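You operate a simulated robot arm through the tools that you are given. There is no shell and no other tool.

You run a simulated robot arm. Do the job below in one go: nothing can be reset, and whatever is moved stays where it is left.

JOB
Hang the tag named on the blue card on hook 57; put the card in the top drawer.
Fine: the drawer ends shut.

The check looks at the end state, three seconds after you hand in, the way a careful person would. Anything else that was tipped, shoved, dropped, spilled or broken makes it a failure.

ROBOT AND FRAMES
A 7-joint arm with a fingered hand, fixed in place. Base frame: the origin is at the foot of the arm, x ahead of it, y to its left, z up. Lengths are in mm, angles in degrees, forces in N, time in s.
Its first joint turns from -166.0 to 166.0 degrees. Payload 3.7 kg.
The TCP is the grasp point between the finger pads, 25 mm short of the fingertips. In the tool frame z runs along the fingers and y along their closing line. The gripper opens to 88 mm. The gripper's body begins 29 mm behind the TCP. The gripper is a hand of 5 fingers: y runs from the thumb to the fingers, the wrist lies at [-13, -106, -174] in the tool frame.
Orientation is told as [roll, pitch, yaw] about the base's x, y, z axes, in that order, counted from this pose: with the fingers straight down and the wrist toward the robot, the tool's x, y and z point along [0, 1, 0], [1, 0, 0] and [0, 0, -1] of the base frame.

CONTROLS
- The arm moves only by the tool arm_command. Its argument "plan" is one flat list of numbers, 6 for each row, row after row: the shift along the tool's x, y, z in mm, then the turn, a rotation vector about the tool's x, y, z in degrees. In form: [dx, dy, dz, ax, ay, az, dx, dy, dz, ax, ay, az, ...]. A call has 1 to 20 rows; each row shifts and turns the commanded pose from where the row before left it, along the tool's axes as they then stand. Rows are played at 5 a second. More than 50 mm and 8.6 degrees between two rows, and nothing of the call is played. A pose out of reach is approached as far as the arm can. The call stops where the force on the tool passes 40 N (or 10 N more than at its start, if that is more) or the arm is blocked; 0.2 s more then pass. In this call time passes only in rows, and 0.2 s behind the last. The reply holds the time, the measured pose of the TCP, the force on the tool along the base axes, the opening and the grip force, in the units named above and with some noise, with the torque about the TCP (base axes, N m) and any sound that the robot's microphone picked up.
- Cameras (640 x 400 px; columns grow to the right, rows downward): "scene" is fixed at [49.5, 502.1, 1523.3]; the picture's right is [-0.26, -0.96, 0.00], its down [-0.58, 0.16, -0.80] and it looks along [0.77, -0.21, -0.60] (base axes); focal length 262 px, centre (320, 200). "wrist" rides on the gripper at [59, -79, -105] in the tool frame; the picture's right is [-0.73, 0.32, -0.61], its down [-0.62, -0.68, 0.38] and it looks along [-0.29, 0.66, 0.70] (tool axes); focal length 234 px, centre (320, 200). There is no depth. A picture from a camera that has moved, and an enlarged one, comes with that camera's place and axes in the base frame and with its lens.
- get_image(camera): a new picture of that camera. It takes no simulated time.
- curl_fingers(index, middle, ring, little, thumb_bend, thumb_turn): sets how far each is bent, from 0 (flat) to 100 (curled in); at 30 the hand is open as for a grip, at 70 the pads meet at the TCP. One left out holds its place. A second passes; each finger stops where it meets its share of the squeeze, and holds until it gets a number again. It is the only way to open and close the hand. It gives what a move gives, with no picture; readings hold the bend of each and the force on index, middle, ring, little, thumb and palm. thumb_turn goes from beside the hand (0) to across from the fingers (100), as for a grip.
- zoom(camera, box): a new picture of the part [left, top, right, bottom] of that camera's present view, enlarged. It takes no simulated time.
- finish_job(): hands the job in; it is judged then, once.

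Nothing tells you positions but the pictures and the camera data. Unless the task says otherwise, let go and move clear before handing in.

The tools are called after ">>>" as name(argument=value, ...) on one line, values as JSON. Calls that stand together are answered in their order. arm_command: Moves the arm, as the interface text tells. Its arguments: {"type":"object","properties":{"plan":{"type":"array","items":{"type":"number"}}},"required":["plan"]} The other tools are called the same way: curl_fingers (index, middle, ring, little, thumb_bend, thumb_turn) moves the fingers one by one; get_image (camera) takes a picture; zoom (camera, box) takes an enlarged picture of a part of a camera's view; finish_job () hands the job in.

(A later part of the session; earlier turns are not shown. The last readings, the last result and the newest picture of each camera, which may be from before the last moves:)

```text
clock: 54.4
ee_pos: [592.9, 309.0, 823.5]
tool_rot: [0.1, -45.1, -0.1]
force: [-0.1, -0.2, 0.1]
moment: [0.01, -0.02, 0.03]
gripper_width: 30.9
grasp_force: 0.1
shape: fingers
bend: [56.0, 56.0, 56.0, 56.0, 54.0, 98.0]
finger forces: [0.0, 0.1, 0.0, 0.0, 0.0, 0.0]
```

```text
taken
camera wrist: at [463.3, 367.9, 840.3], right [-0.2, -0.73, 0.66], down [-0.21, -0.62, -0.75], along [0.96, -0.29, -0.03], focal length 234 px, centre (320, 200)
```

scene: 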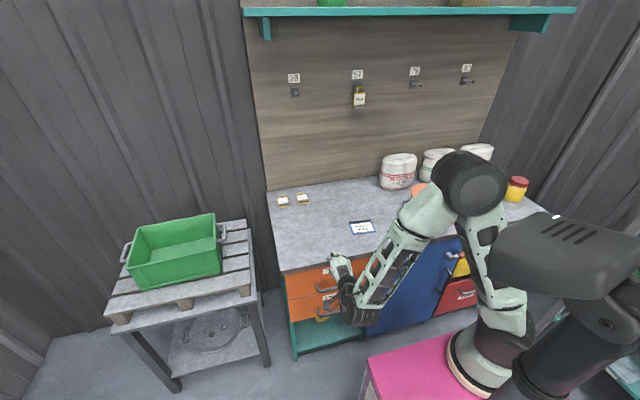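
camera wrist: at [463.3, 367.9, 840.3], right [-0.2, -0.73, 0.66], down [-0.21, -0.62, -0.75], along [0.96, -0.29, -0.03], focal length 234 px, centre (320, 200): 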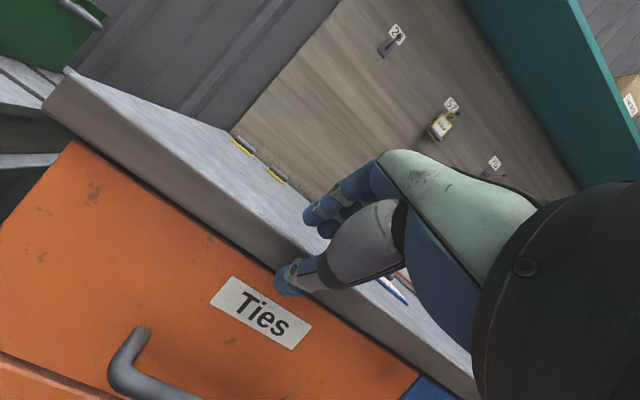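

The hand is now in front of the Ties drawer. I'll continue to the staging point just above and in front of its handle.

>>> arm_command(plan=[-6, -31.6, 9, 0, 0, 0, -6, -31.6, 9, 0, 0, 0, -6, -31.6, 9, 0, 0, 0])

>>> get_image(camera="scene")

>>> get_image(camera="wrist")

```text
clock: 55.1
ee_pos: [543.8, 289.3, 739.2]
tool_rot: [0.0, -45.0, -0.1]
force: [0.3, -0.8, 0.2]
moment: [0.03, 0.03, -0.01]
gripper_width: 30.9
grasp_force: 0.1
shape: fingers
bend: [56.0, 56.0, 56.0, 56.0, 54.0, 98.0]
finger forces: [0.0, 0.0, 0.0, 0.1, 0.0, 0.0]
```

```text
taken
```

scene: 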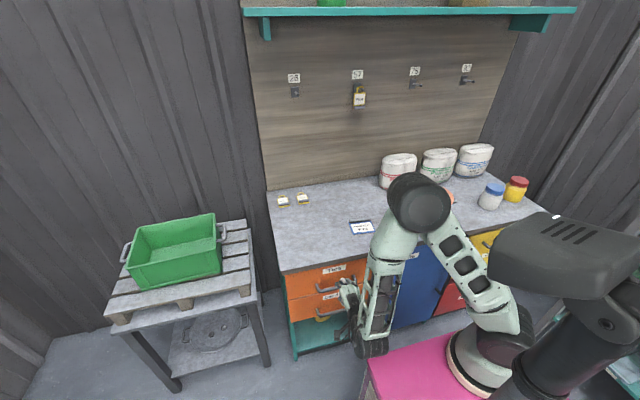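

```text
taken
camera wrist: at [414.8, 348.8, 755.7], right [-0.2, -0.73, 0.66], down [-0.21, -0.62, -0.75], along [0.96, -0.29, -0.03], focal length 234 px, centre (320, 200)
```

wrist: 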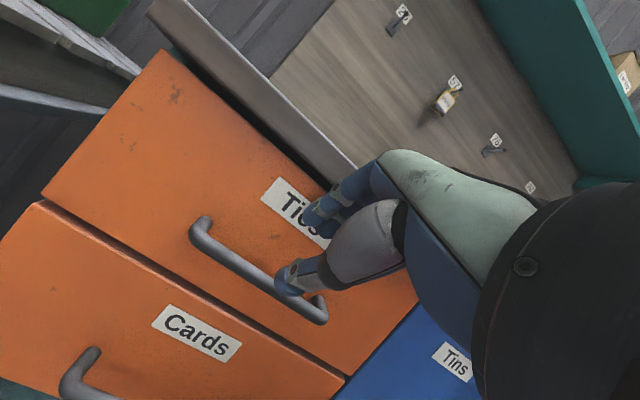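

I can see the Ties handle directly ahead of the hand. I'll zoom in to align precisely.

>>> zoom(camera="wrist", box=[160, 190, 352, 340])

>>> zoom(camera="scene", box=[300, 250, 420, 370])

```text
2.67 times, centred on (256, 265) of wrist
camera zoom: at [414.8, 348.8, 755.7], right [-0.2, -0.73, 0.66], down [-0.21, -0.62, -0.75], along [0.96, -0.29, -0.03], focal length 624 px, centre (491, 27)
```

zoom: 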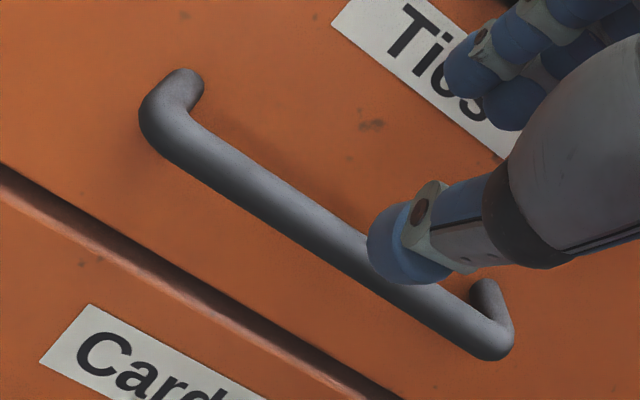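

```text
3.33 times, centred on (360, 310) of scene
camera zoom: at [49.5, 502.1, 1523.3], right [-0.26, -0.96, 0.0], down [-0.58, 0.16, -0.8], along [0.77, -0.21, -0.6], focal length 874 px, centre (187, -167)
```

zoom: 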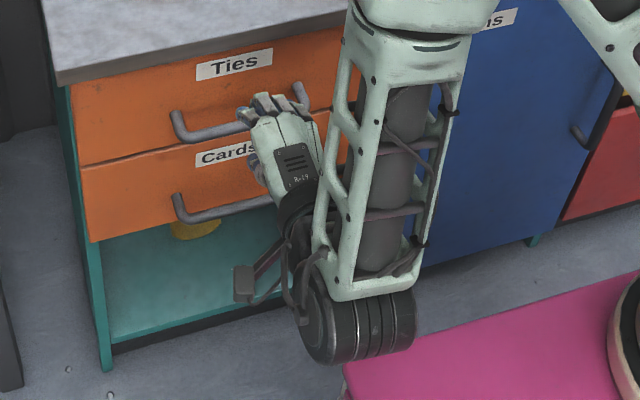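

The handle bar triangulates to x≈617, z≈660. I'll advance along the hand's axis with the bar between the thumb and fingers, stopping short to check.

>>> arm_command(plan=[0, -3.6, 15, 0, 0, 0, 0, 0, 20, 0, 0, 0, 0, 0, 15, 0, 0, 0])

>>> zoom(camera="wrist", box=[200, 170, 392, 320])

>>> zoom(camera="scene", box=[310, 250, 390, 330])

```text
clock: 56.0
ee_pos: [579.8, 292.8, 702.0]
tool_rot: [0.0, -45.0, -0.1]
force: [-0.5, -0.5, 0.1]
moment: [-0.02, -0.02, 0.01]
gripper_width: 31.1
grasp_force: 0.1
shape: fingers
bend: [56.0, 56.0, 56.0, 56.0, 54.0, 98.0]
finger forces: [0.0, 0.0, 0.0, 0.0, 0.1, 0.1]
```

```text
2.67 times, centred on (296, 245) of wrist
camera zoom: at [449.3, 351.0, 718.8], right [-0.2, -0.73, 0.66], down [-0.21, -0.62, -0.75], along [0.96, -0.29, -0.03], focal length 624 px, centre (384, 80)
```

zoom: 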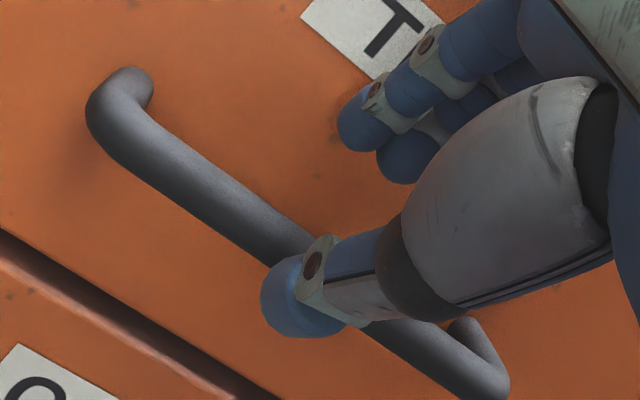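

```text
5.00 times, centred on (350, 290) of scene
camera zoom: at [49.5, 502.1, 1523.3], right [-0.26, -0.96, 0.0], down [-0.58, 0.16, -0.8], along [0.77, -0.21, -0.6], focal length 1311 px, centre (170, -250)
```

zoom: 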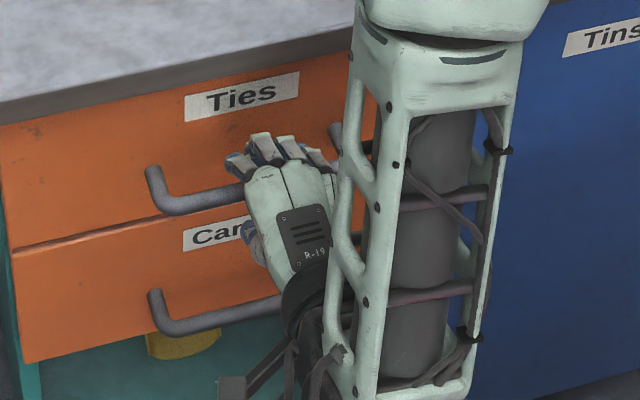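

The bar sits about 4 mm toward the thumb side, so I'll correct that and advance the remaining distance carefully.

>>> arm_command(plan=[0, -4, 6, 0, 0, 0, 0, 0, 8, 0, 0, 0])

>>> zoom(camera="wrist", box=[200, 150, 392, 300])

>>> arm_command(plan=[0, 0, 6, 0, 0, 0, 0, 0, 6, 0, 0, 0])

>>> zoom(camera="wrist", box=[200, 150, 392, 300])

>>> zoom(camera="scene", box=[310, 250, 390, 330])

```text
clock: 56.5
ee_pos: [586.3, 291.1, 687.9]
tool_rot: [0.0, -45.1, -0.1]
force: [0.0, 0.5, -0.5]
moment: [-0.01, 0.0, 0.04]
gripper_width: 31.1
grasp_force: 0.0
shape: fingers
bend: [56.0, 56.0, 56.0, 56.0, 54.0, 98.0]
finger forces: [0.1, 0.0, 0.0, 0.0, 0.1, 0.1]
```

```text
2.67 times, centred on (296, 225) of wrist
camera zoom: at [456.2, 350.3, 705.4], right [-0.2, -0.73, 0.66], down [-0.21, -0.62, -0.75], along [0.96, -0.29, -0.03], focal length 624 px, centre (384, 133)
```

zoom: 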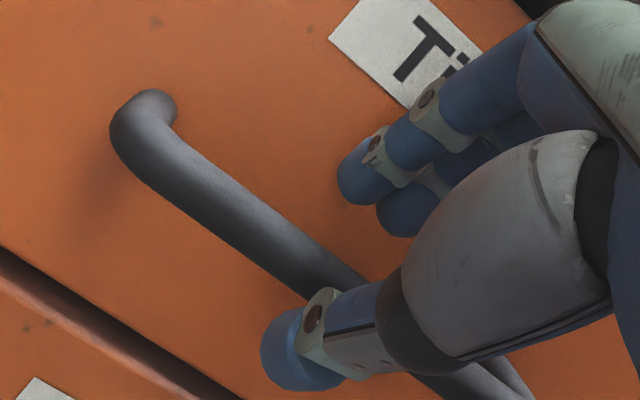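

```text
clock: 57.1
ee_pos: [595.7, 291.8, 678.1]
tool_rot: [0.0, -45.1, -0.1]
force: [-0.5, -0.8, 0.0]
moment: [0.02, 0.0, 0.01]
gripper_width: 31.0
grasp_force: 0.1
shape: fingers
bend: [56.0, 56.0, 56.0, 56.0, 54.0, 98.0]
finger forces: [0.0, 0.0, 0.1, 0.0, 0.1, 0.0]
```

```text
2.67 times, centred on (296, 225) of wrist
camera zoom: at [464.8, 349.6, 696.5], right [-0.2, -0.73, 0.66], down [-0.21, -0.62, -0.75], along [0.96, -0.29, -0.03], focal length 624 px, centre (384, 133)
```

zoom: 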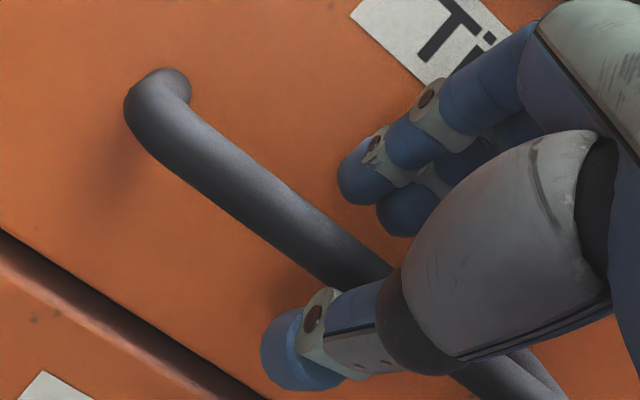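

```text
5.00 times, centred on (350, 290) of scene
camera zoom: at [49.5, 502.1, 1523.3], right [-0.26, -0.96, 0.0], down [-0.58, 0.16, -0.8], along [0.77, -0.21, -0.6], focal length 1311 px, centre (170, -250)
```

zoom: 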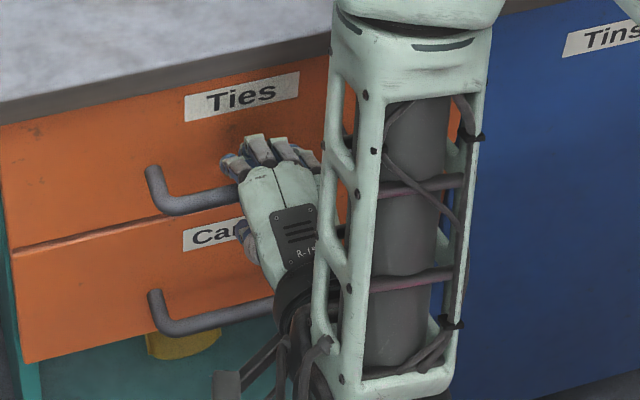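

The bar is now centred between the thumb and fingers. I'll advance a few more millimetres and close gently on it.

>>> arm_command(plan=[0, 0, 3, 0, 0, 0, 0, 0, 2, 0, 0, 0])

>>> curl_fingers(index=68, middle=68, ring=68, little=68, thumb_bend=66)

>>> zoom(camera="wrist", box=[200, 150, 392, 300])

```text
clock: 57.8
ee_pos: [597.9, 291.0, 677.6]
tool_rot: [-0.1, -45.2, 0.0]
force: [-0.2, 0.6, -0.2]
moment: [-0.04, 0.0, 0.02]
gripper_width: 30.8
grasp_force: 0.0
shape: fingers
bend: [56.0, 56.0, 56.0, 56.0, 54.0, 98.0]
finger forces: [0.0, 0.0, 0.1, 0.1, 0.0, 0.0]
```

```text
clock: 58.8
ee_pos: [597.8, 291.1, 676.3]
tool_rot: [0.0, -45.0, 0.0]
force: [2.1, 0.5, 4.1]
moment: [-0.05, -0.1, -0.01]
gripper_width: 9.0
grasp_force: 3.4
shape: fingers
bend: [65.0, 66.0, 66.0, 68.0, 65.0, 98.0]
finger forces: [2.2, 2.4, 1.6, 0.1, 0.8, 0.0]
```

```text
2.67 times, centred on (296, 225) of wrist
camera zoom: at [468.2, 350.1, 693.7], right [-0.2, -0.73, 0.66], down [-0.21, -0.62, -0.75], along [0.96, -0.29, -0.03], focal length 624 px, centre (384, 133)
```

zoom: 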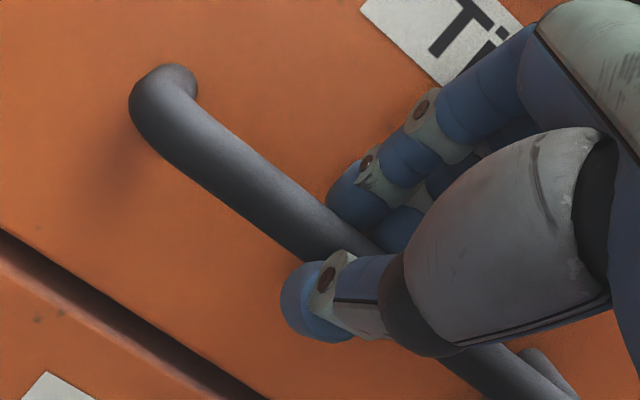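

The fingers hold the bar from behind and the thumb from in front. I'll pull gently toward the robot and check the drawer follows.

>>> arm_command(plan=[0, -2.8, -2.8, 0, 0, 0, 0, -3.5, -3.5, 0, 0, 0, 0, -3.5, -3.5, 0, 0, 0, 0, -3.5, -3.5, 0, 0, 0])

>>> zoom(camera="wrist", box=[160, 130, 416, 310])

>>> zoom(camera="scene", box=[270, 230, 390, 330])

```text
clock: 59.8
ee_pos: [580.2, 291.8, 675.9]
tool_rot: [0.0, -45.1, 0.1]
force: [1.5, -2.9, 4.6]
moment: [-0.05, -0.08, 0.0]
gripper_width: 9.3
grasp_force: 2.4
shape: fingers
bend: [65.0, 66.0, 66.0, 68.0, 65.0, 98.0]
finger forces: [1.9, 2.1, 1.4, 0.1, 1.2, 0.0]
```

```text
2.22 times, centred on (288, 220) of wrist
camera zoom: at [449.5, 350.8, 693.8], right [-0.2, -0.73, 0.66], down [-0.21, -0.62, -0.75], along [0.96, -0.29, -0.03], focal length 520 px, centre (391, 156)
```

zoom: 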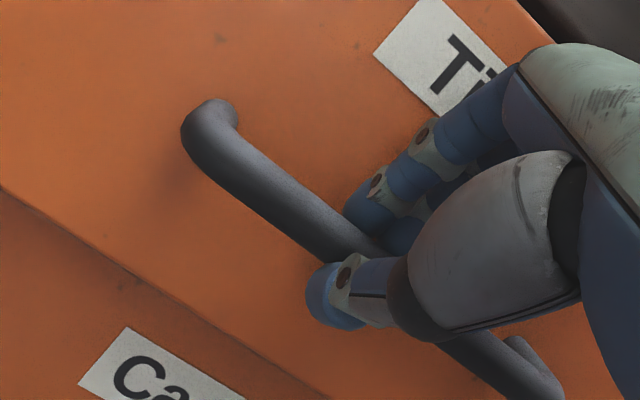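

```text
4.00 times, centred on (330, 280) of scene
camera zoom: at [49.5, 502.1, 1523.3], right [-0.26, -0.96, 0.0], down [-0.58, 0.16, -0.8], along [0.77, -0.21, -0.6], focal length 1049 px, centre (280, -120)
```

zoom: 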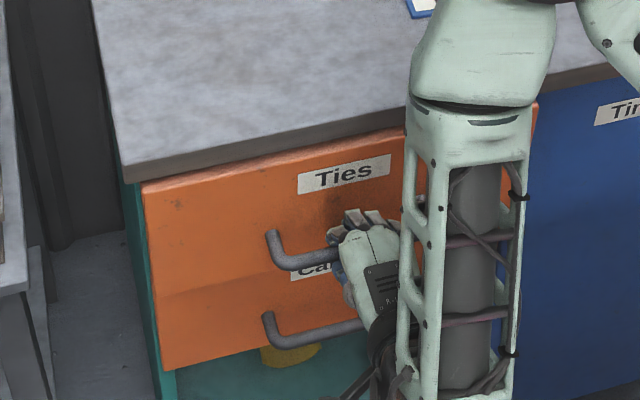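

The drawer is sliding out with only a few newtons. I'll keep pulling in steps and check the arm's clearance as I go.

>>> arm_command(plan=[0, -7.07, -7.07, 0, 0, 0, 0, -7.07, -7.07, 0, 0, 0, 0, -7.07, -7.07, 0, 0, 0, 0, -7.07, -7.07, 0, 0, 0, 0, -7.07, -7.07, 0, 0, 0, 0, -7.07, -7.07, 0, 0, 0])

>>> get_image(camera="scene")

>>> get_image(camera="wrist")

```text
clock: 61.1
ee_pos: [527.4, 299.6, 683.8]
tool_rot: [-0.3, -44.9, 0.2]
force: [-0.3, 0.3, -0.1]
moment: [-0.04, 0.02, -0.02]
gripper_width: 5.3
grasp_force: 0.0
shape: fingers
bend: [68.0, 68.0, 68.0, 68.0, 66.0, 98.0]
finger forces: [0.1, 0.0, 0.1, 0.0, 0.0, 0.0]
out of reach, approached as far as the arm can: row 5, 6
```

```text
taken
```

scene: 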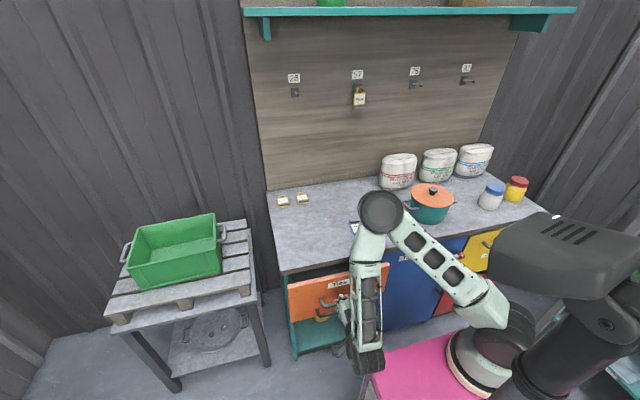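

```text
taken
camera wrist: at [397.2, 358.6, 701.4], right [-0.2, -0.72, 0.66], down [-0.21, -0.63, -0.75], along [0.96, -0.29, -0.03], focal length 234 px, centre (320, 200)
```

wrist: 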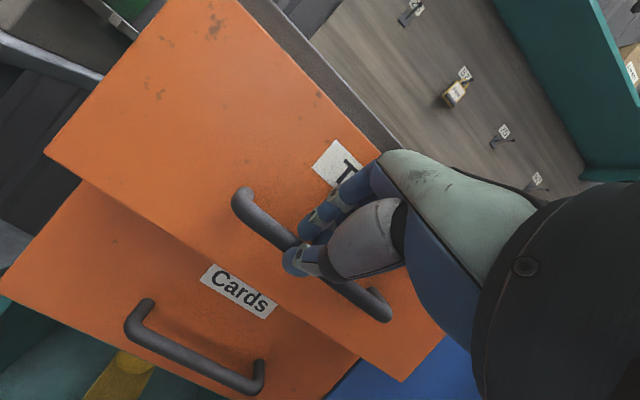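

The drawer opened about 48 mm, then the arm hit its fold limit and the fingers slipped off the bar, with nothing disturbed. I'll lift away and re-grip with the hand pointing straight down, which fits now that the handle stands clear of the bench edge.

>>> arm_command(plan=[0, 7.07, -7.07, 7.5, 0, 0, 0, 6.1, -7.9, 7.5, 0, 0, 0, 5, -8.7, 7.5, 0, 0])

>>> get_image(camera="scene")

>>> get_image(camera="wrist")

```text
clock: 62.0
ee_pos: [528.1, 299.2, 714.4]
tool_rot: [0.0, -22.5, -0.1]
force: [0.3, 0.7, 0.3]
moment: [0.01, -0.01, -0.03]
gripper_width: 5.1
grasp_force: 0.0
shape: fingers
bend: [68.0, 68.0, 68.0, 68.0, 66.0, 98.0]
finger forces: [0.0, 0.1, 0.0, 0.0, 0.0, 0.0]
```

```text
taken
```

scene: 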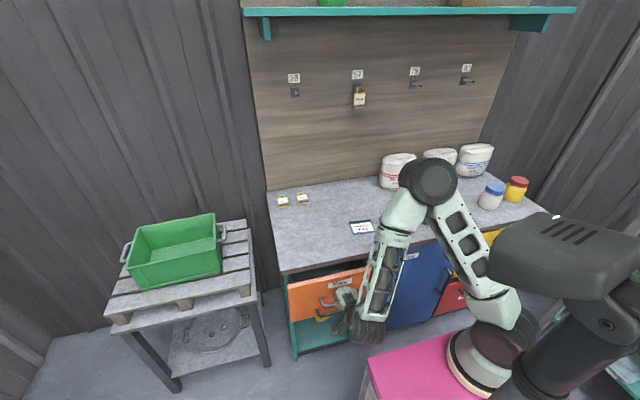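

```text
taken
camera wrist: at [415.0, 358.7, 780.3], right [0.07, -0.73, 0.68], down [-0.48, -0.62, -0.61], along [0.87, -0.29, -0.39], focal length 234 px, centre (320, 200)
```

wrist: 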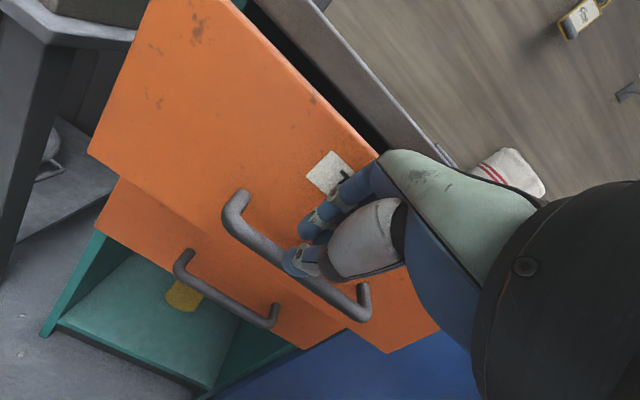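

The posture is good. I'll finish rotating to straight down, open the fingers slightly, and position above the handle bar.

>>> arm_command(plan=[3, 3.8, -9.2, 7.5, 0, 0, 4, 2.6, -9.7, 7.5, 0, 0, 4, 1.3, -9.9, 7.5, 0, 0])

>>> curl_fingers(index=57, middle=57, ring=57, little=57, thumb_bend=54)

>>> get_image(camera="wrist")

>>> zoom(camera="wrist", box=[180, 170, 400, 340])

>>> get_image(camera="scene")

```text
clock: 62.8
ee_pos: [528.4, 311.8, 744.6]
tool_rot: [0.1, 0.0, 0.0]
force: [-0.3, 0.0, 0.0]
moment: [-0.04, 0.01, 0.02]
gripper_width: 4.6
grasp_force: 0.1
shape: fingers
bend: [68.0, 68.0, 68.0, 68.0, 66.0, 98.0]
finger forces: [0.1, 0.0, 0.0, 0.0, 0.1, 0.1]
```

```text
clock: 63.8
ee_pos: [529.2, 310.5, 744.8]
tool_rot: [0.0, -0.2, -0.1]
force: [0.3, -0.2, -0.7]
moment: [-0.02, 0.0, 0.0]
gripper_width: 30.1
grasp_force: 0.1
shape: fingers
bend: [56.0, 56.0, 56.0, 56.0, 54.0, 98.0]
finger forces: [0.0, 0.1, 0.1, 0.1, 0.0, 0.1]
```

```text
taken
camera wrist: at [449.2, 369.4, 848.2], right [0.32, -0.73, 0.61], down [-0.68, -0.62, -0.38], along [0.66, -0.29, -0.69], focal length 234 px, centre (320, 200)
```

wrist: 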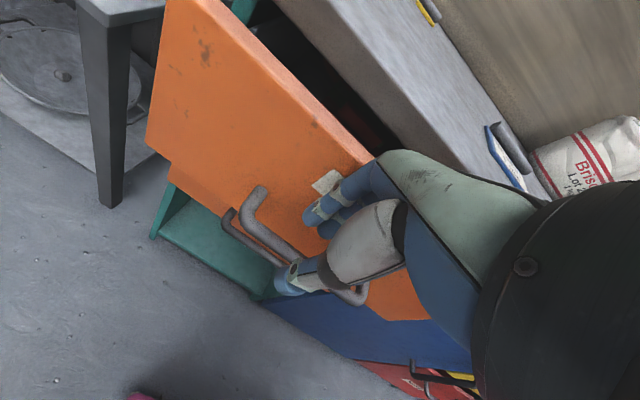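

```text
2.35 times, centred on (290, 255) of wrist
camera zoom: at [449.2, 369.4, 848.2], right [0.32, -0.73, 0.61], down [-0.68, -0.62, -0.38], along [0.66, -0.29, -0.69], focal length 551 px, centre (391, 71)
```

zoom: 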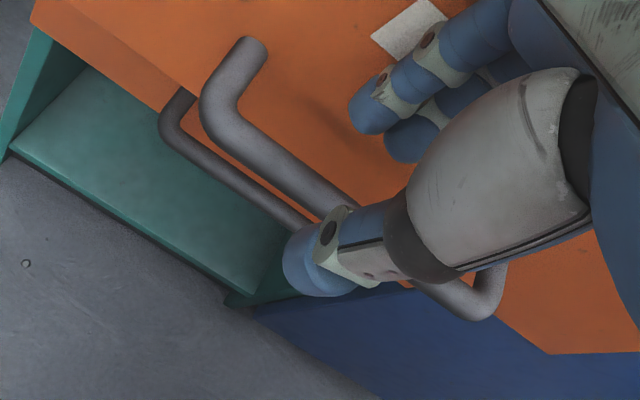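

```text
taken
```

scene: 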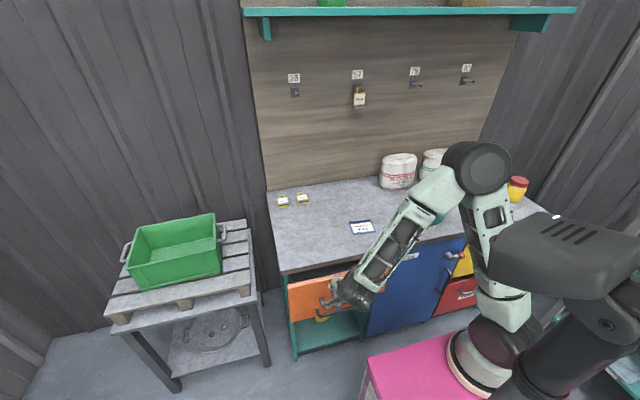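

The handle bar is now at about x=552, z=664, with the front panel some 33 mm behind it. I'll narrow the fingers a little, move over the bar and lower onto it.

>>> curl_fingers(index=58, middle=58, ring=58, little=58, thumb_bend=56)

>>> arm_command(plan=[2, 11.5, 5, 0, 0, 0, 2, 11.5, 10, 0, 0, 0])

>>> get_image(camera="wrist")

>>> zoom(camera="wrist", box=[180, 150, 400, 320])

```text
clock: 64.8
ee_pos: [527.9, 310.4, 744.2]
tool_rot: [0.0, 0.0, -0.2]
force: [0.4, 0.1, 0.1]
moment: [0.03, 0.0, 0.0]
gripper_width: 27.4
grasp_force: 0.1
shape: fingers
bend: [57.0, 57.0, 57.0, 57.0, 56.0, 98.0]
finger forces: [0.0, 0.1, 0.0, 0.2, 0.1, 0.0]
```

```text
clock: 65.3
ee_pos: [551.2, 315.8, 728.1]
tool_rot: [0.1, -0.1, -0.1]
force: [-1.4, -0.3, 0.8]
moment: [0.04, -0.02, -0.02]
gripper_width: 27.6
grasp_force: 0.8
shape: fingers
bend: [57.0, 58.0, 57.0, 57.0, 56.0, 98.0]
finger forces: [0.1, 1.5, 0.0, 0.0, 0.0, 0.1]
```

```text
taken
camera wrist: at [472.3, 373.9, 832.3], right [0.32, -0.73, 0.61], down [-0.68, -0.62, -0.38], along [0.66, -0.29, -0.69], focal length 234 px, centre (320, 200)
```

wrist: 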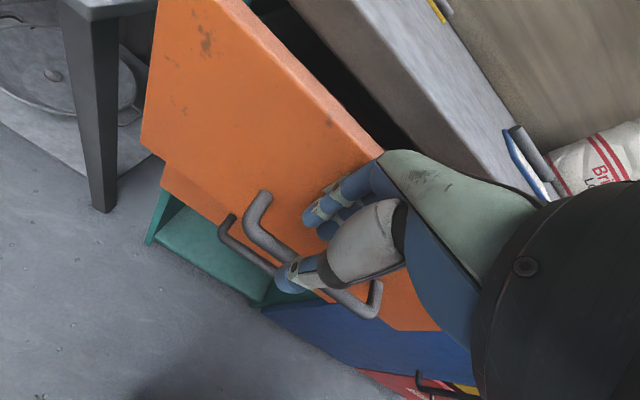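

```text
2.35 times, centred on (290, 235) of wrist
camera zoom: at [472.3, 373.9, 832.3], right [0.32, -0.73, 0.61], down [-0.68, -0.62, -0.38], along [0.66, -0.29, -0.69], focal length 551 px, centre (391, 118)
```

zoom: 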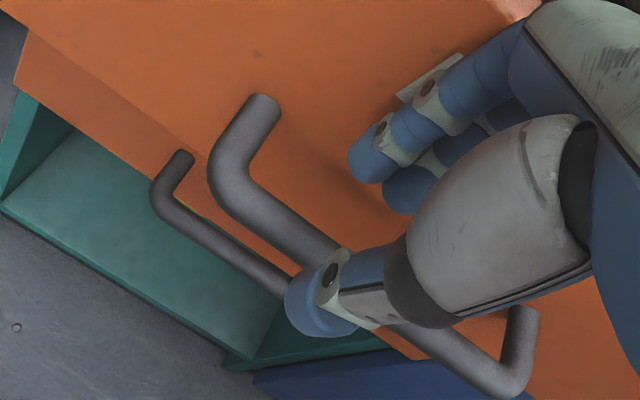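

The middle finger brushed the drawer panel here, so straight-down does not fit. I'll back off and re-grip tilted about 50°, further left on the handle, where the arm has more room to pull.

>>> arm_command(plan=[0, -10, -15, 0, 0, 0, -2, -13, -5, 0, 0, 0, -2, -13, 0, 0, 0, 0])

>>> arm_command(plan=[0, 0, 0, -7.15, 0, 0, 0, 0, 0, -7.15, 0, 0, 0, 0, 0, -7.15, 0, 0, 0, 0, 0, -7.15, 0, 0])

>>> get_image(camera="scene")

>>> get_image(camera="wrist")

```text
clock: 66.2
ee_pos: [515.7, 310.8, 748.0]
tool_rot: [-0.1, -0.1, -0.1]
force: [-0.6, -0.4, -0.1]
moment: [-0.02, 0.01, -0.02]
gripper_width: 27.8
grasp_force: 0.1
shape: fingers
bend: [57.0, 57.0, 57.0, 57.0, 56.0, 98.0]
finger forces: [0.1, 0.0, 0.0, 0.0, 0.0, 0.0]
```

```text
clock: 67.2
ee_pos: [515.0, 310.6, 749.9]
tool_rot: [0.1, -28.9, -0.1]
force: [0.5, 0.0, 0.0]
moment: [0.02, -0.01, 0.01]
gripper_width: 27.7
grasp_force: 0.0
shape: fingers
bend: [57.0, 57.0, 57.0, 57.0, 56.0, 98.0]
finger forces: [0.1, 0.0, 0.0, 0.0, 0.0, 0.1]
```

```text
taken
```

scene: 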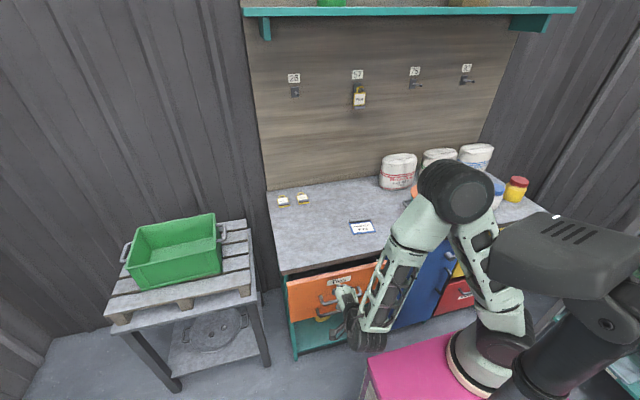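

```text
taken
camera wrist: at [395.3, 369.8, 802.5], right [-0.01, -0.73, 0.69], down [-0.41, -0.62, -0.67], along [0.91, -0.29, -0.29], focal length 234 px, centre (320, 200)
```

wrist: 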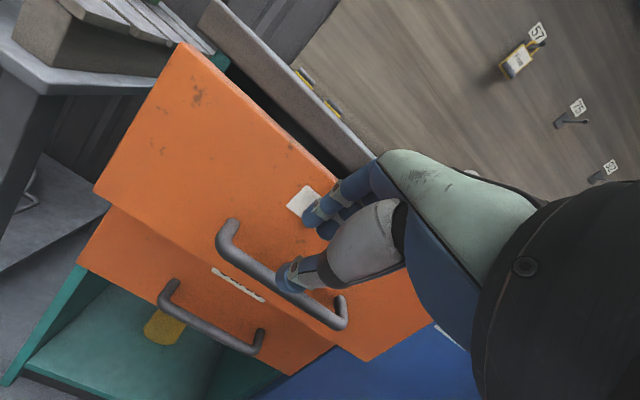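

The arm posture is stable. I'll finish the tilt and lower to the staging point.

>>> arm_command(plan=[0, 0, 0, -7.15, 0, 0, 0, 0, 0, -7.15, 0, 0, 0, 0, 0, -7, 0, 0, 0, -17.6, 14.8, 0, 0, 0])

>>> get_image(camera="wrist")

>>> zoom(camera="wrist", box=[180, 170, 400, 340])

>>> get_image(camera="scene")

```text
clock: 68.2
ee_pos: [515.2, 312.0, 726.0]
tool_rot: [0.1, -50.1, -0.1]
force: [-0.1, 0.5, 0.4]
moment: [-0.02, -0.01, 0.03]
gripper_width: 28.1
grasp_force: 0.1
shape: fingers
bend: [57.0, 57.0, 57.0, 57.0, 56.0, 98.0]
finger forces: [0.1, 0.1, 0.1, 0.0, 0.0, 0.0]
```

```text
taken
camera wrist: at [383.8, 370.0, 732.3], right [-0.26, -0.73, 0.64], down [-0.14, -0.62, -0.77], along [0.96, -0.29, 0.06], focal length 234 px, centre (320, 200)
```

wrist: 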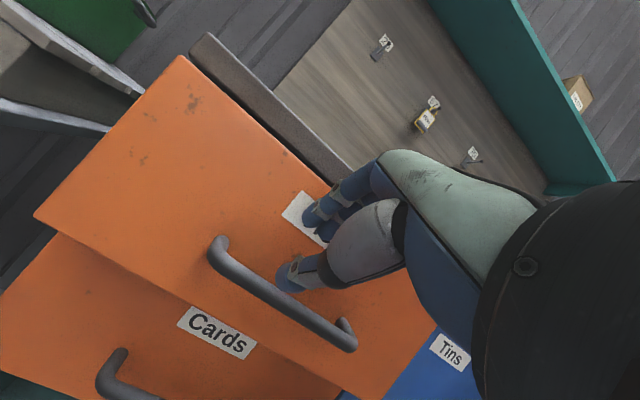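

```text
2.35 times, centred on (290, 255) of wrist
camera zoom: at [383.8, 370.0, 732.3], right [-0.26, -0.73, 0.64], down [-0.14, -0.62, -0.77], along [0.96, -0.29, 0.06], focal length 551 px, centre (391, 71)
```

zoom: 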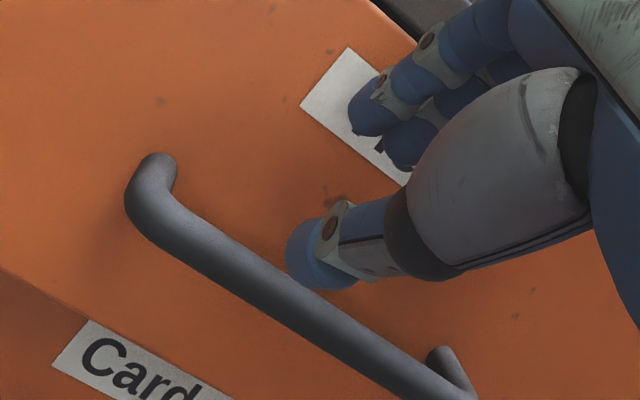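

```text
taken
```

scene: 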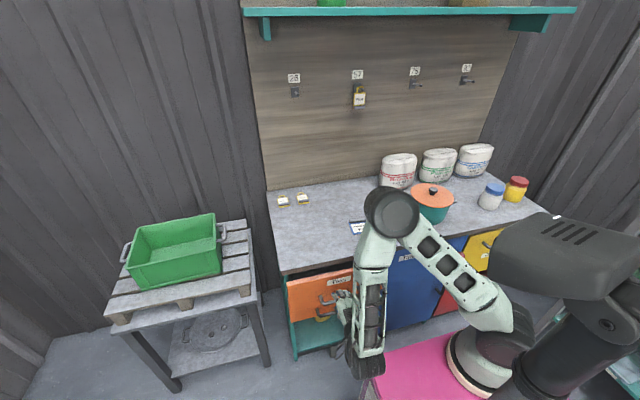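

I can see the bar clearly and need to drop about 22 mm along the closing line before advancing. I'll do that and check alignment.

>>> arm_command(plan=[0, -11, 0, 0, 0, 0, 0, -11, 5, 0, 0, 0])

>>> zoom(camera="wrist", box=[180, 150, 400, 320])

```text
clock: 68.8
ee_pos: [511.3, 318.0, 711.7]
tool_rot: [-0.4, -49.9, 0.3]
force: [-0.3, -0.5, 1.2]
moment: [-0.01, -0.01, 0.01]
gripper_width: 27.7
grasp_force: 0.0
shape: fingers
bend: [57.0, 57.0, 57.0, 57.0, 56.0, 98.0]
finger forces: [0.0, 0.1, 0.0, 0.1, 0.0, 0.0]
out of reach, approached as far as the arm can: row 2
```

```text
2.35 times, centred on (290, 235) of wrist
camera zoom: at [380.3, 376.6, 719.0], right [-0.26, -0.72, 0.64], down [-0.15, -0.63, -0.77], along [0.96, -0.29, 0.06], focal length 551 px, centre (391, 118)
```

zoom: 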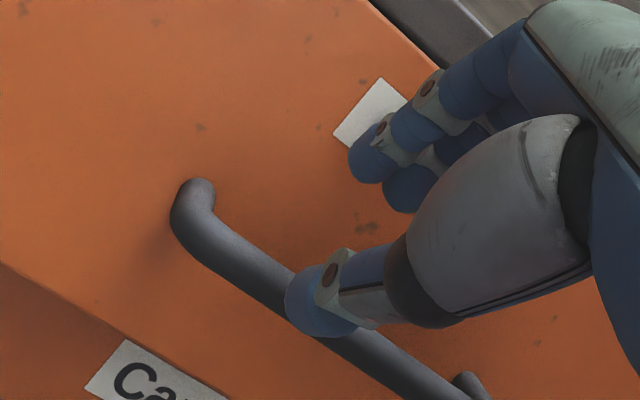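

The arm is again at its limit in this tilt, probably because the wrist is bent about 90°. A steeper hand angle of about 25° should relieve that while keeping the knuckles off the panel, so I'll change to it.

>>> arm_command(plan=[1, 22, 12, 0, 0, 0, 0, 0, 0, 6.25, 0, 0, 0, 0, 0, 6.25, 0, 0, 0, 0, 0, 6.25, 0, 0, 0, 0, 0, 6.25, 0, 0])

>>> get_image(camera="wrist")

>>> zoom(camera="wrist", box=[180, 150, 400, 320])

```text
clock: 70.0
ee_pos: [532.8, 318.5, 723.6]
tool_rot: [0.0, -25.0, -0.1]
force: [0.6, -0.3, 0.1]
moment: [-0.02, -0.01, 0.02]
gripper_width: 27.9
grasp_force: 0.0
shape: fingers
bend: [57.0, 57.0, 57.0, 57.0, 56.0, 98.0]
finger forces: [0.1, 0.0, 0.1, 0.0, 0.0, 0.0]
```

```text
taken
camera wrist: at [417.9, 377.9, 784.1], right [0.04, -0.73, 0.69], down [-0.46, -0.62, -0.64], along [0.89, -0.29, -0.35], focal length 234 px, centre (320, 200)
```

wrist: 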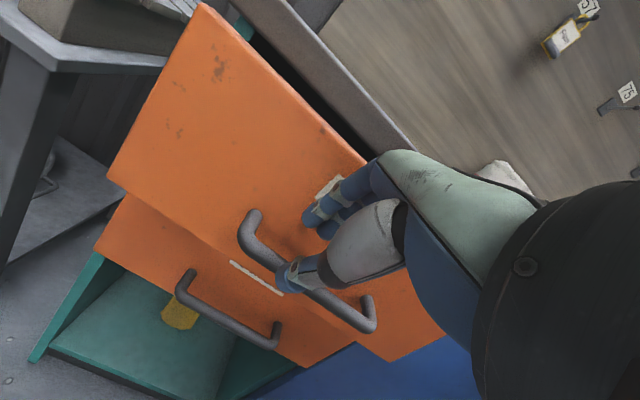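

```text
2.35 times, centred on (290, 235) of wrist
camera zoom: at [417.9, 377.9, 784.1], right [0.04, -0.73, 0.69], down [-0.46, -0.62, -0.64], along [0.89, -0.29, -0.35], focal length 551 px, centre (391, 118)
```

zoom: 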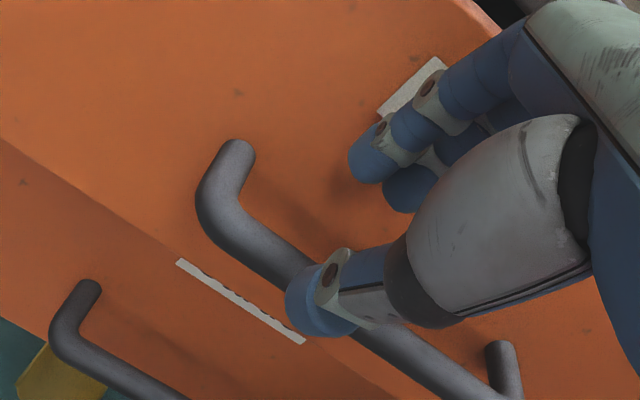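

At this angle the bar lies almost exactly on the hand's axis. I'll shift slightly right to clear the post and advance onto the bar.

>>> arm_command(plan=[-6, -2, 10, 0, 0, 0, 0, 0, 14, 0, 0, 0, 0, 0, 10, 0, 0, 0])

>>> zoom(camera="wrist", box=[200, 130, 392, 280])

```text
clock: 70.8
ee_pos: [546.7, 312.2, 690.7]
tool_rot: [0.0, -24.9, -0.2]
force: [-0.1, -0.1, -0.3]
moment: [-0.02, -0.02, -0.04]
gripper_width: 27.8
grasp_force: 0.0
shape: fingers
bend: [57.0, 57.0, 57.0, 57.0, 56.0, 98.0]
finger forces: [0.0, 0.1, 0.0, 0.0, 0.0, 0.0]
```

```text
2.67 times, centred on (296, 205) of wrist
camera zoom: at [431.0, 372.1, 751.7], right [0.03, -0.73, 0.69], down [-0.46, -0.62, -0.64], along [0.89, -0.29, -0.35], focal length 624 px, centre (384, 187)
```

zoom: 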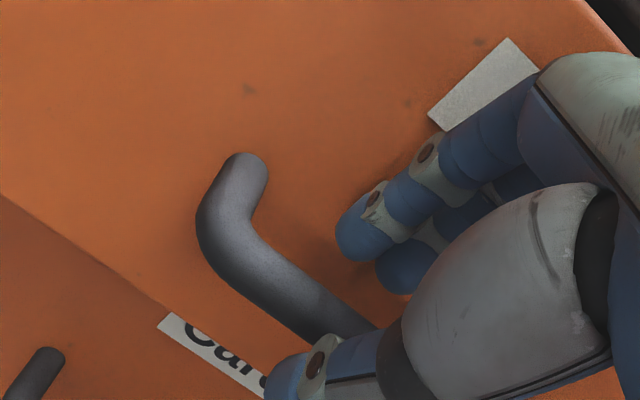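

The bar is entering between the fingers and thumb. I'll advance the last stretch and close.

>>> arm_command(plan=[0, 0, 6, 0, 0, 0, 0, 0, 6, 0, 0, 0])

>>> zoom(camera="wrist", box=[200, 130, 392, 280])

>>> zoom(camera="scene", box=[300, 250, 380, 330])

```text
clock: 71.3
ee_pos: [551.8, 312.6, 680.4]
tool_rot: [-0.1, -25.0, 0.0]
force: [0.7, 0.1, -0.1]
moment: [0.0, 0.04, 0.0]
gripper_width: 28.1
grasp_force: 0.1
shape: fingers
bend: [57.0, 57.0, 57.0, 57.0, 56.0, 98.0]
finger forces: [0.1, 0.0, 0.1, 0.0, 0.0, 0.1]
```

```text
2.67 times, centred on (296, 205) of wrist
camera zoom: at [436.1, 371.6, 741.0], right [0.03, -0.73, 0.69], down [-0.46, -0.62, -0.64], along [0.89, -0.29, -0.35], focal length 624 px, centre (384, 187)
```

zoom: 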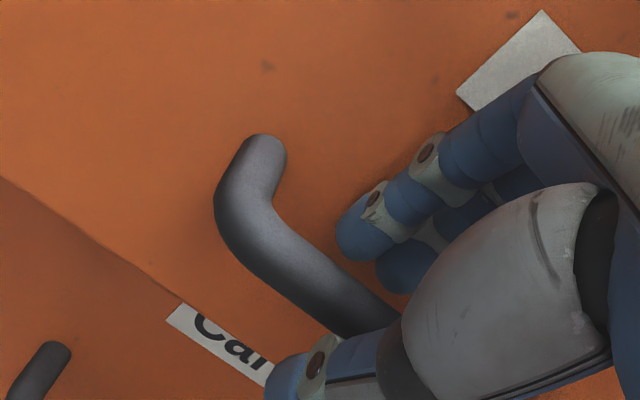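

```text
5.00 times, centred on (340, 290) of scene
camera zoom: at [49.5, 502.1, 1523.3], right [-0.26, -0.96, 0.0], down [-0.58, 0.16, -0.8], along [0.77, -0.21, -0.6], focal length 1311 px, centre (220, -250)
```

zoom: 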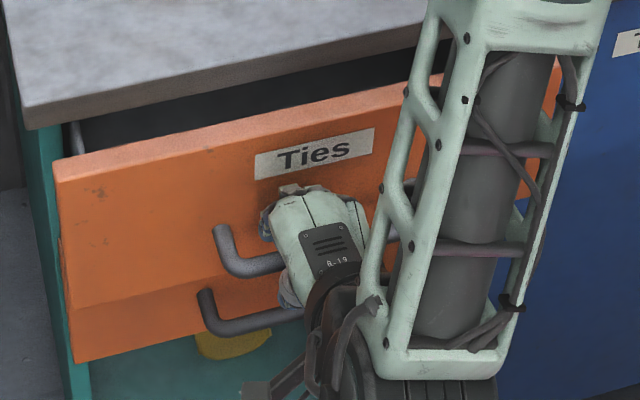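

The fingers are behind the bar. I'll close on it and pull.

>>> curl_fingers(index=69, middle=69, ring=69, little=69, thumb_bend=66)

>>> arm_command(plan=[0, -4.5, -2.1, 0, 0, 0, 0, -6.3, -3, 0, 0, 0, 0, -6.3, -3, 0, 0, 0, 0, -6.3, -3, 0, 0, 0])

>>> get_image(camera="scene")

>>> zoom(camera="wrist", box=[160, 110, 416, 290])

```text
clock: 72.3
ee_pos: [551.9, 312.0, 679.0]
tool_rot: [0.0, -25.0, -0.1]
force: [1.1, -0.6, 2.0]
moment: [0.0, -0.03, 0.02]
gripper_width: 8.9
grasp_force: 3.0
shape: fingers
bend: [67.0, 67.0, 67.0, 69.0, 64.0, 97.0]
finger forces: [1.4, 1.7, 1.3, 0.0, 2.0, 0.0]
```

```text
clock: 73.3
ee_pos: [525.4, 310.6, 679.9]
tool_rot: [0.0, -24.9, 0.0]
force: [0.5, 2.8, 4.9]
moment: [0.01, -0.06, 0.07]
gripper_width: 8.8
grasp_force: 3.5
shape: fingers
bend: [67.0, 67.0, 67.0, 69.0, 64.0, 97.0]
finger forces: [1.5, 1.8, 1.6, 0.0, 2.1, 0.0]
```

```text
taken
```

scene: 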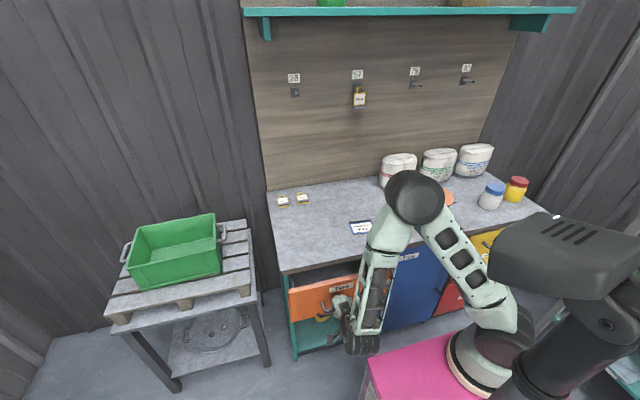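

```text
2.22 times, centred on (288, 200) of wrist
camera zoom: at [410.2, 371.0, 740.6], right [0.03, -0.73, 0.69], down [-0.46, -0.62, -0.64], along [0.89, -0.29, -0.35], focal length 520 px, centre (391, 200)
```

zoom: 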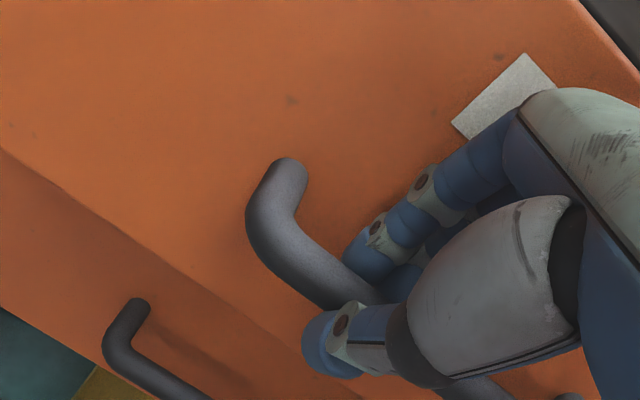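

The drawer follows. I'll keep pulling in short calls and stop if the arm nears its limit.

>>> arm_command(plan=[0, -6.3, -3, 0, 0, 0, 0, -6.3, -3, 0, 0, 0, 0, -6.3, -3, 0, 0, 0])

>>> get_image(camera="scene")

```text
clock: 74.2
ee_pos: [504.9, 310.6, 679.9]
tool_rot: [0.0, -25.1, -0.1]
force: [0.9, 2.4, 0.6]
moment: [0.04, -0.02, 0.05]
gripper_width: 9.2
grasp_force: 2.9
shape: fingers
bend: [67.0, 67.0, 68.0, 69.0, 64.0, 97.0]
finger forces: [1.1, 1.3, 0.9, 0.0, 2.2, 0.0]
```

```text
taken
```

scene: 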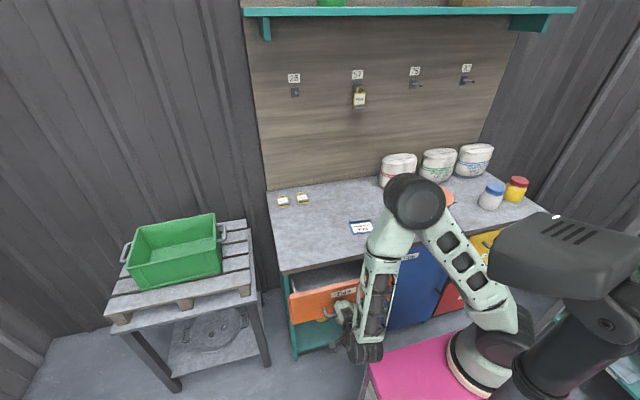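

That gives about 105 mm of opening so far. Continuing.

>>> arm_command(plan=[0, -6.3, -3, 0, 0, 0, 0, -6.3, -3, 0, 0, 0, 0, -6.3, -3, 0, 0, 0])

>>> get_image(camera="scene")

```text
clock: 75.0
ee_pos: [485.3, 311.4, 680.7]
tool_rot: [-0.1, -24.9, 0.0]
force: [0.9, 1.1, 0.3]
moment: [0.02, -0.02, 0.01]
gripper_width: 9.0
grasp_force: 2.7
shape: fingers
bend: [67.0, 67.0, 68.0, 69.0, 63.0, 97.0]
finger forces: [0.9, 1.0, 0.6, 0.0, 2.3, 0.0]
```

```text
taken
```

scene: 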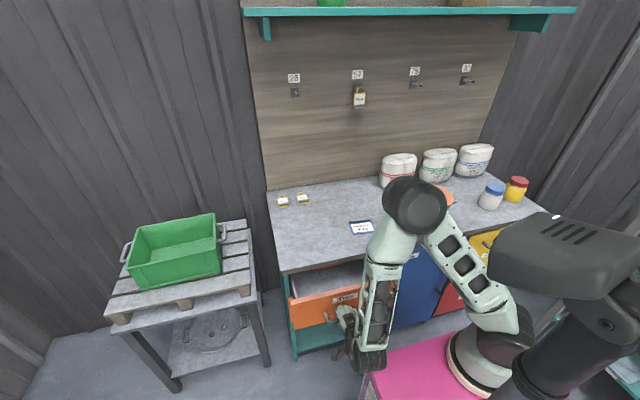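

About 125 mm now. Continuing.

>>> arm_command(plan=[0, -6.3, -3, 0, 0, 0, 0, -6.3, -3, 0, 0, 0, 0, -6.3, -3, 0, 0, 0])

>>> get_image(camera="scene")

>>> get_image(camera="wrist")

```text
clock: 75.8
ee_pos: [463.0, 313.4, 679.6]
tool_rot: [0.0, -25.0, 0.1]
force: [0.3, 0.3, 1.4]
moment: [-0.01, -0.01, 0.05]
gripper_width: 8.9
grasp_force: 3.2
shape: fingers
bend: [67.0, 67.0, 68.0, 69.0, 63.0, 97.0]
finger forces: [1.1, 1.3, 0.9, 0.1, 2.1, 0.1]
```

```text
taken
```

scene: 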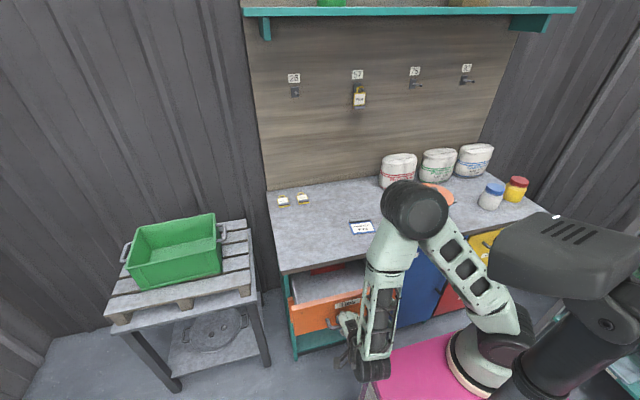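

```text
taken
camera wrist: at [347.4, 371.1, 741.3], right [0.04, -0.73, 0.69], down [-0.46, -0.62, -0.64], along [0.89, -0.29, -0.35], focal length 234 px, centre (320, 200)
```

wrist: 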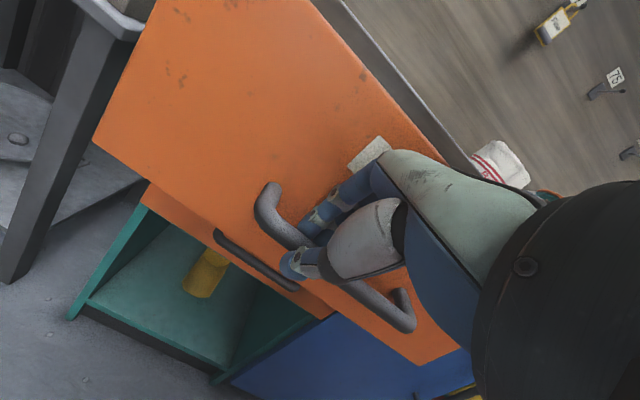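

About 147 mm, and I can see something red inside. I'll pull a bit further to make room for the card.

>>> arm_command(plan=[0, -6.3, -3, 0, 0, 0, 0, -6.3, -3, 0, 0, 0, 0, -6.3, -3, 0, 0, 0])

>>> arm_command(plan=[0, -6.3, -3, 0, 0, 0, 0, -6.3, -3, 0, 0, 0, 0, -6.3, -3, 0, 0, 0])

>>> get_image(camera="scene")

>>> zoom(camera="scene", box=[265, 240, 385, 340])

```text
clock: 76.5
ee_pos: [442.0, 313.6, 681.2]
tool_rot: [0.0, -25.0, 0.0]
force: [1.2, -1.5, 0.5]
moment: [-0.03, 0.01, 0.02]
gripper_width: 9.1
grasp_force: 2.3
shape: fingers
bend: [67.0, 67.0, 68.0, 69.0, 63.0, 97.0]
finger forces: [1.1, 1.1, 0.6, 0.1, 2.2, 0.0]
```

```text
clock: 77.3
ee_pos: [421.9, 312.5, 681.6]
tool_rot: [0.0, -25.0, 0.1]
force: [-0.9, -2.1, -0.4]
moment: [0.0, 0.0, 0.01]
gripper_width: 8.8
grasp_force: 1.7
shape: fingers
bend: [68.0, 68.0, 68.0, 69.0, 63.0, 98.0]
finger forces: [0.7, 0.7, 0.4, 0.0, 2.6, 0.0]
```

```text
taken
```

scene: 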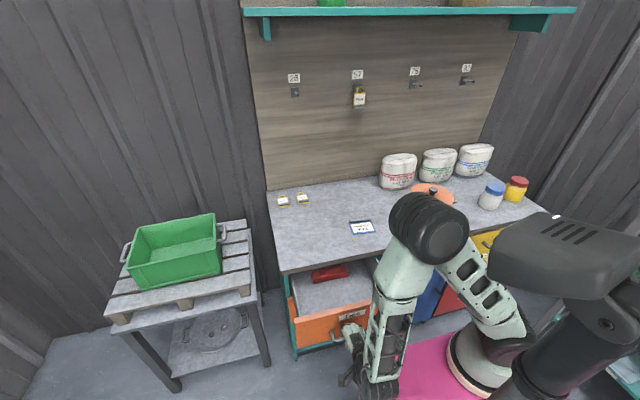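

```text
4.00 times, centred on (325, 290) of scene
camera zoom: at [49.5, 502.1, 1523.3], right [-0.26, -0.96, 0.0], down [-0.58, 0.16, -0.8], along [0.77, -0.21, -0.6], focal length 1049 px, centre (300, -160)
```

zoom: 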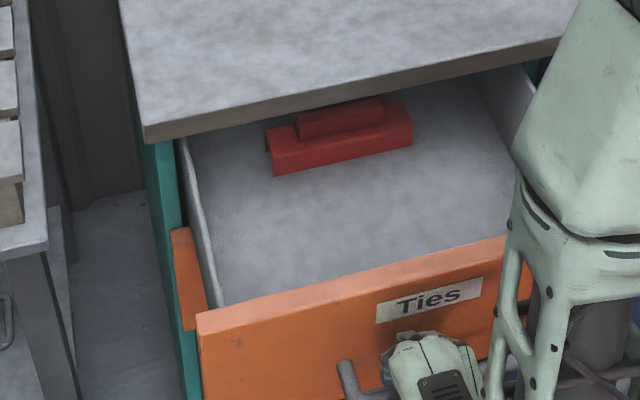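

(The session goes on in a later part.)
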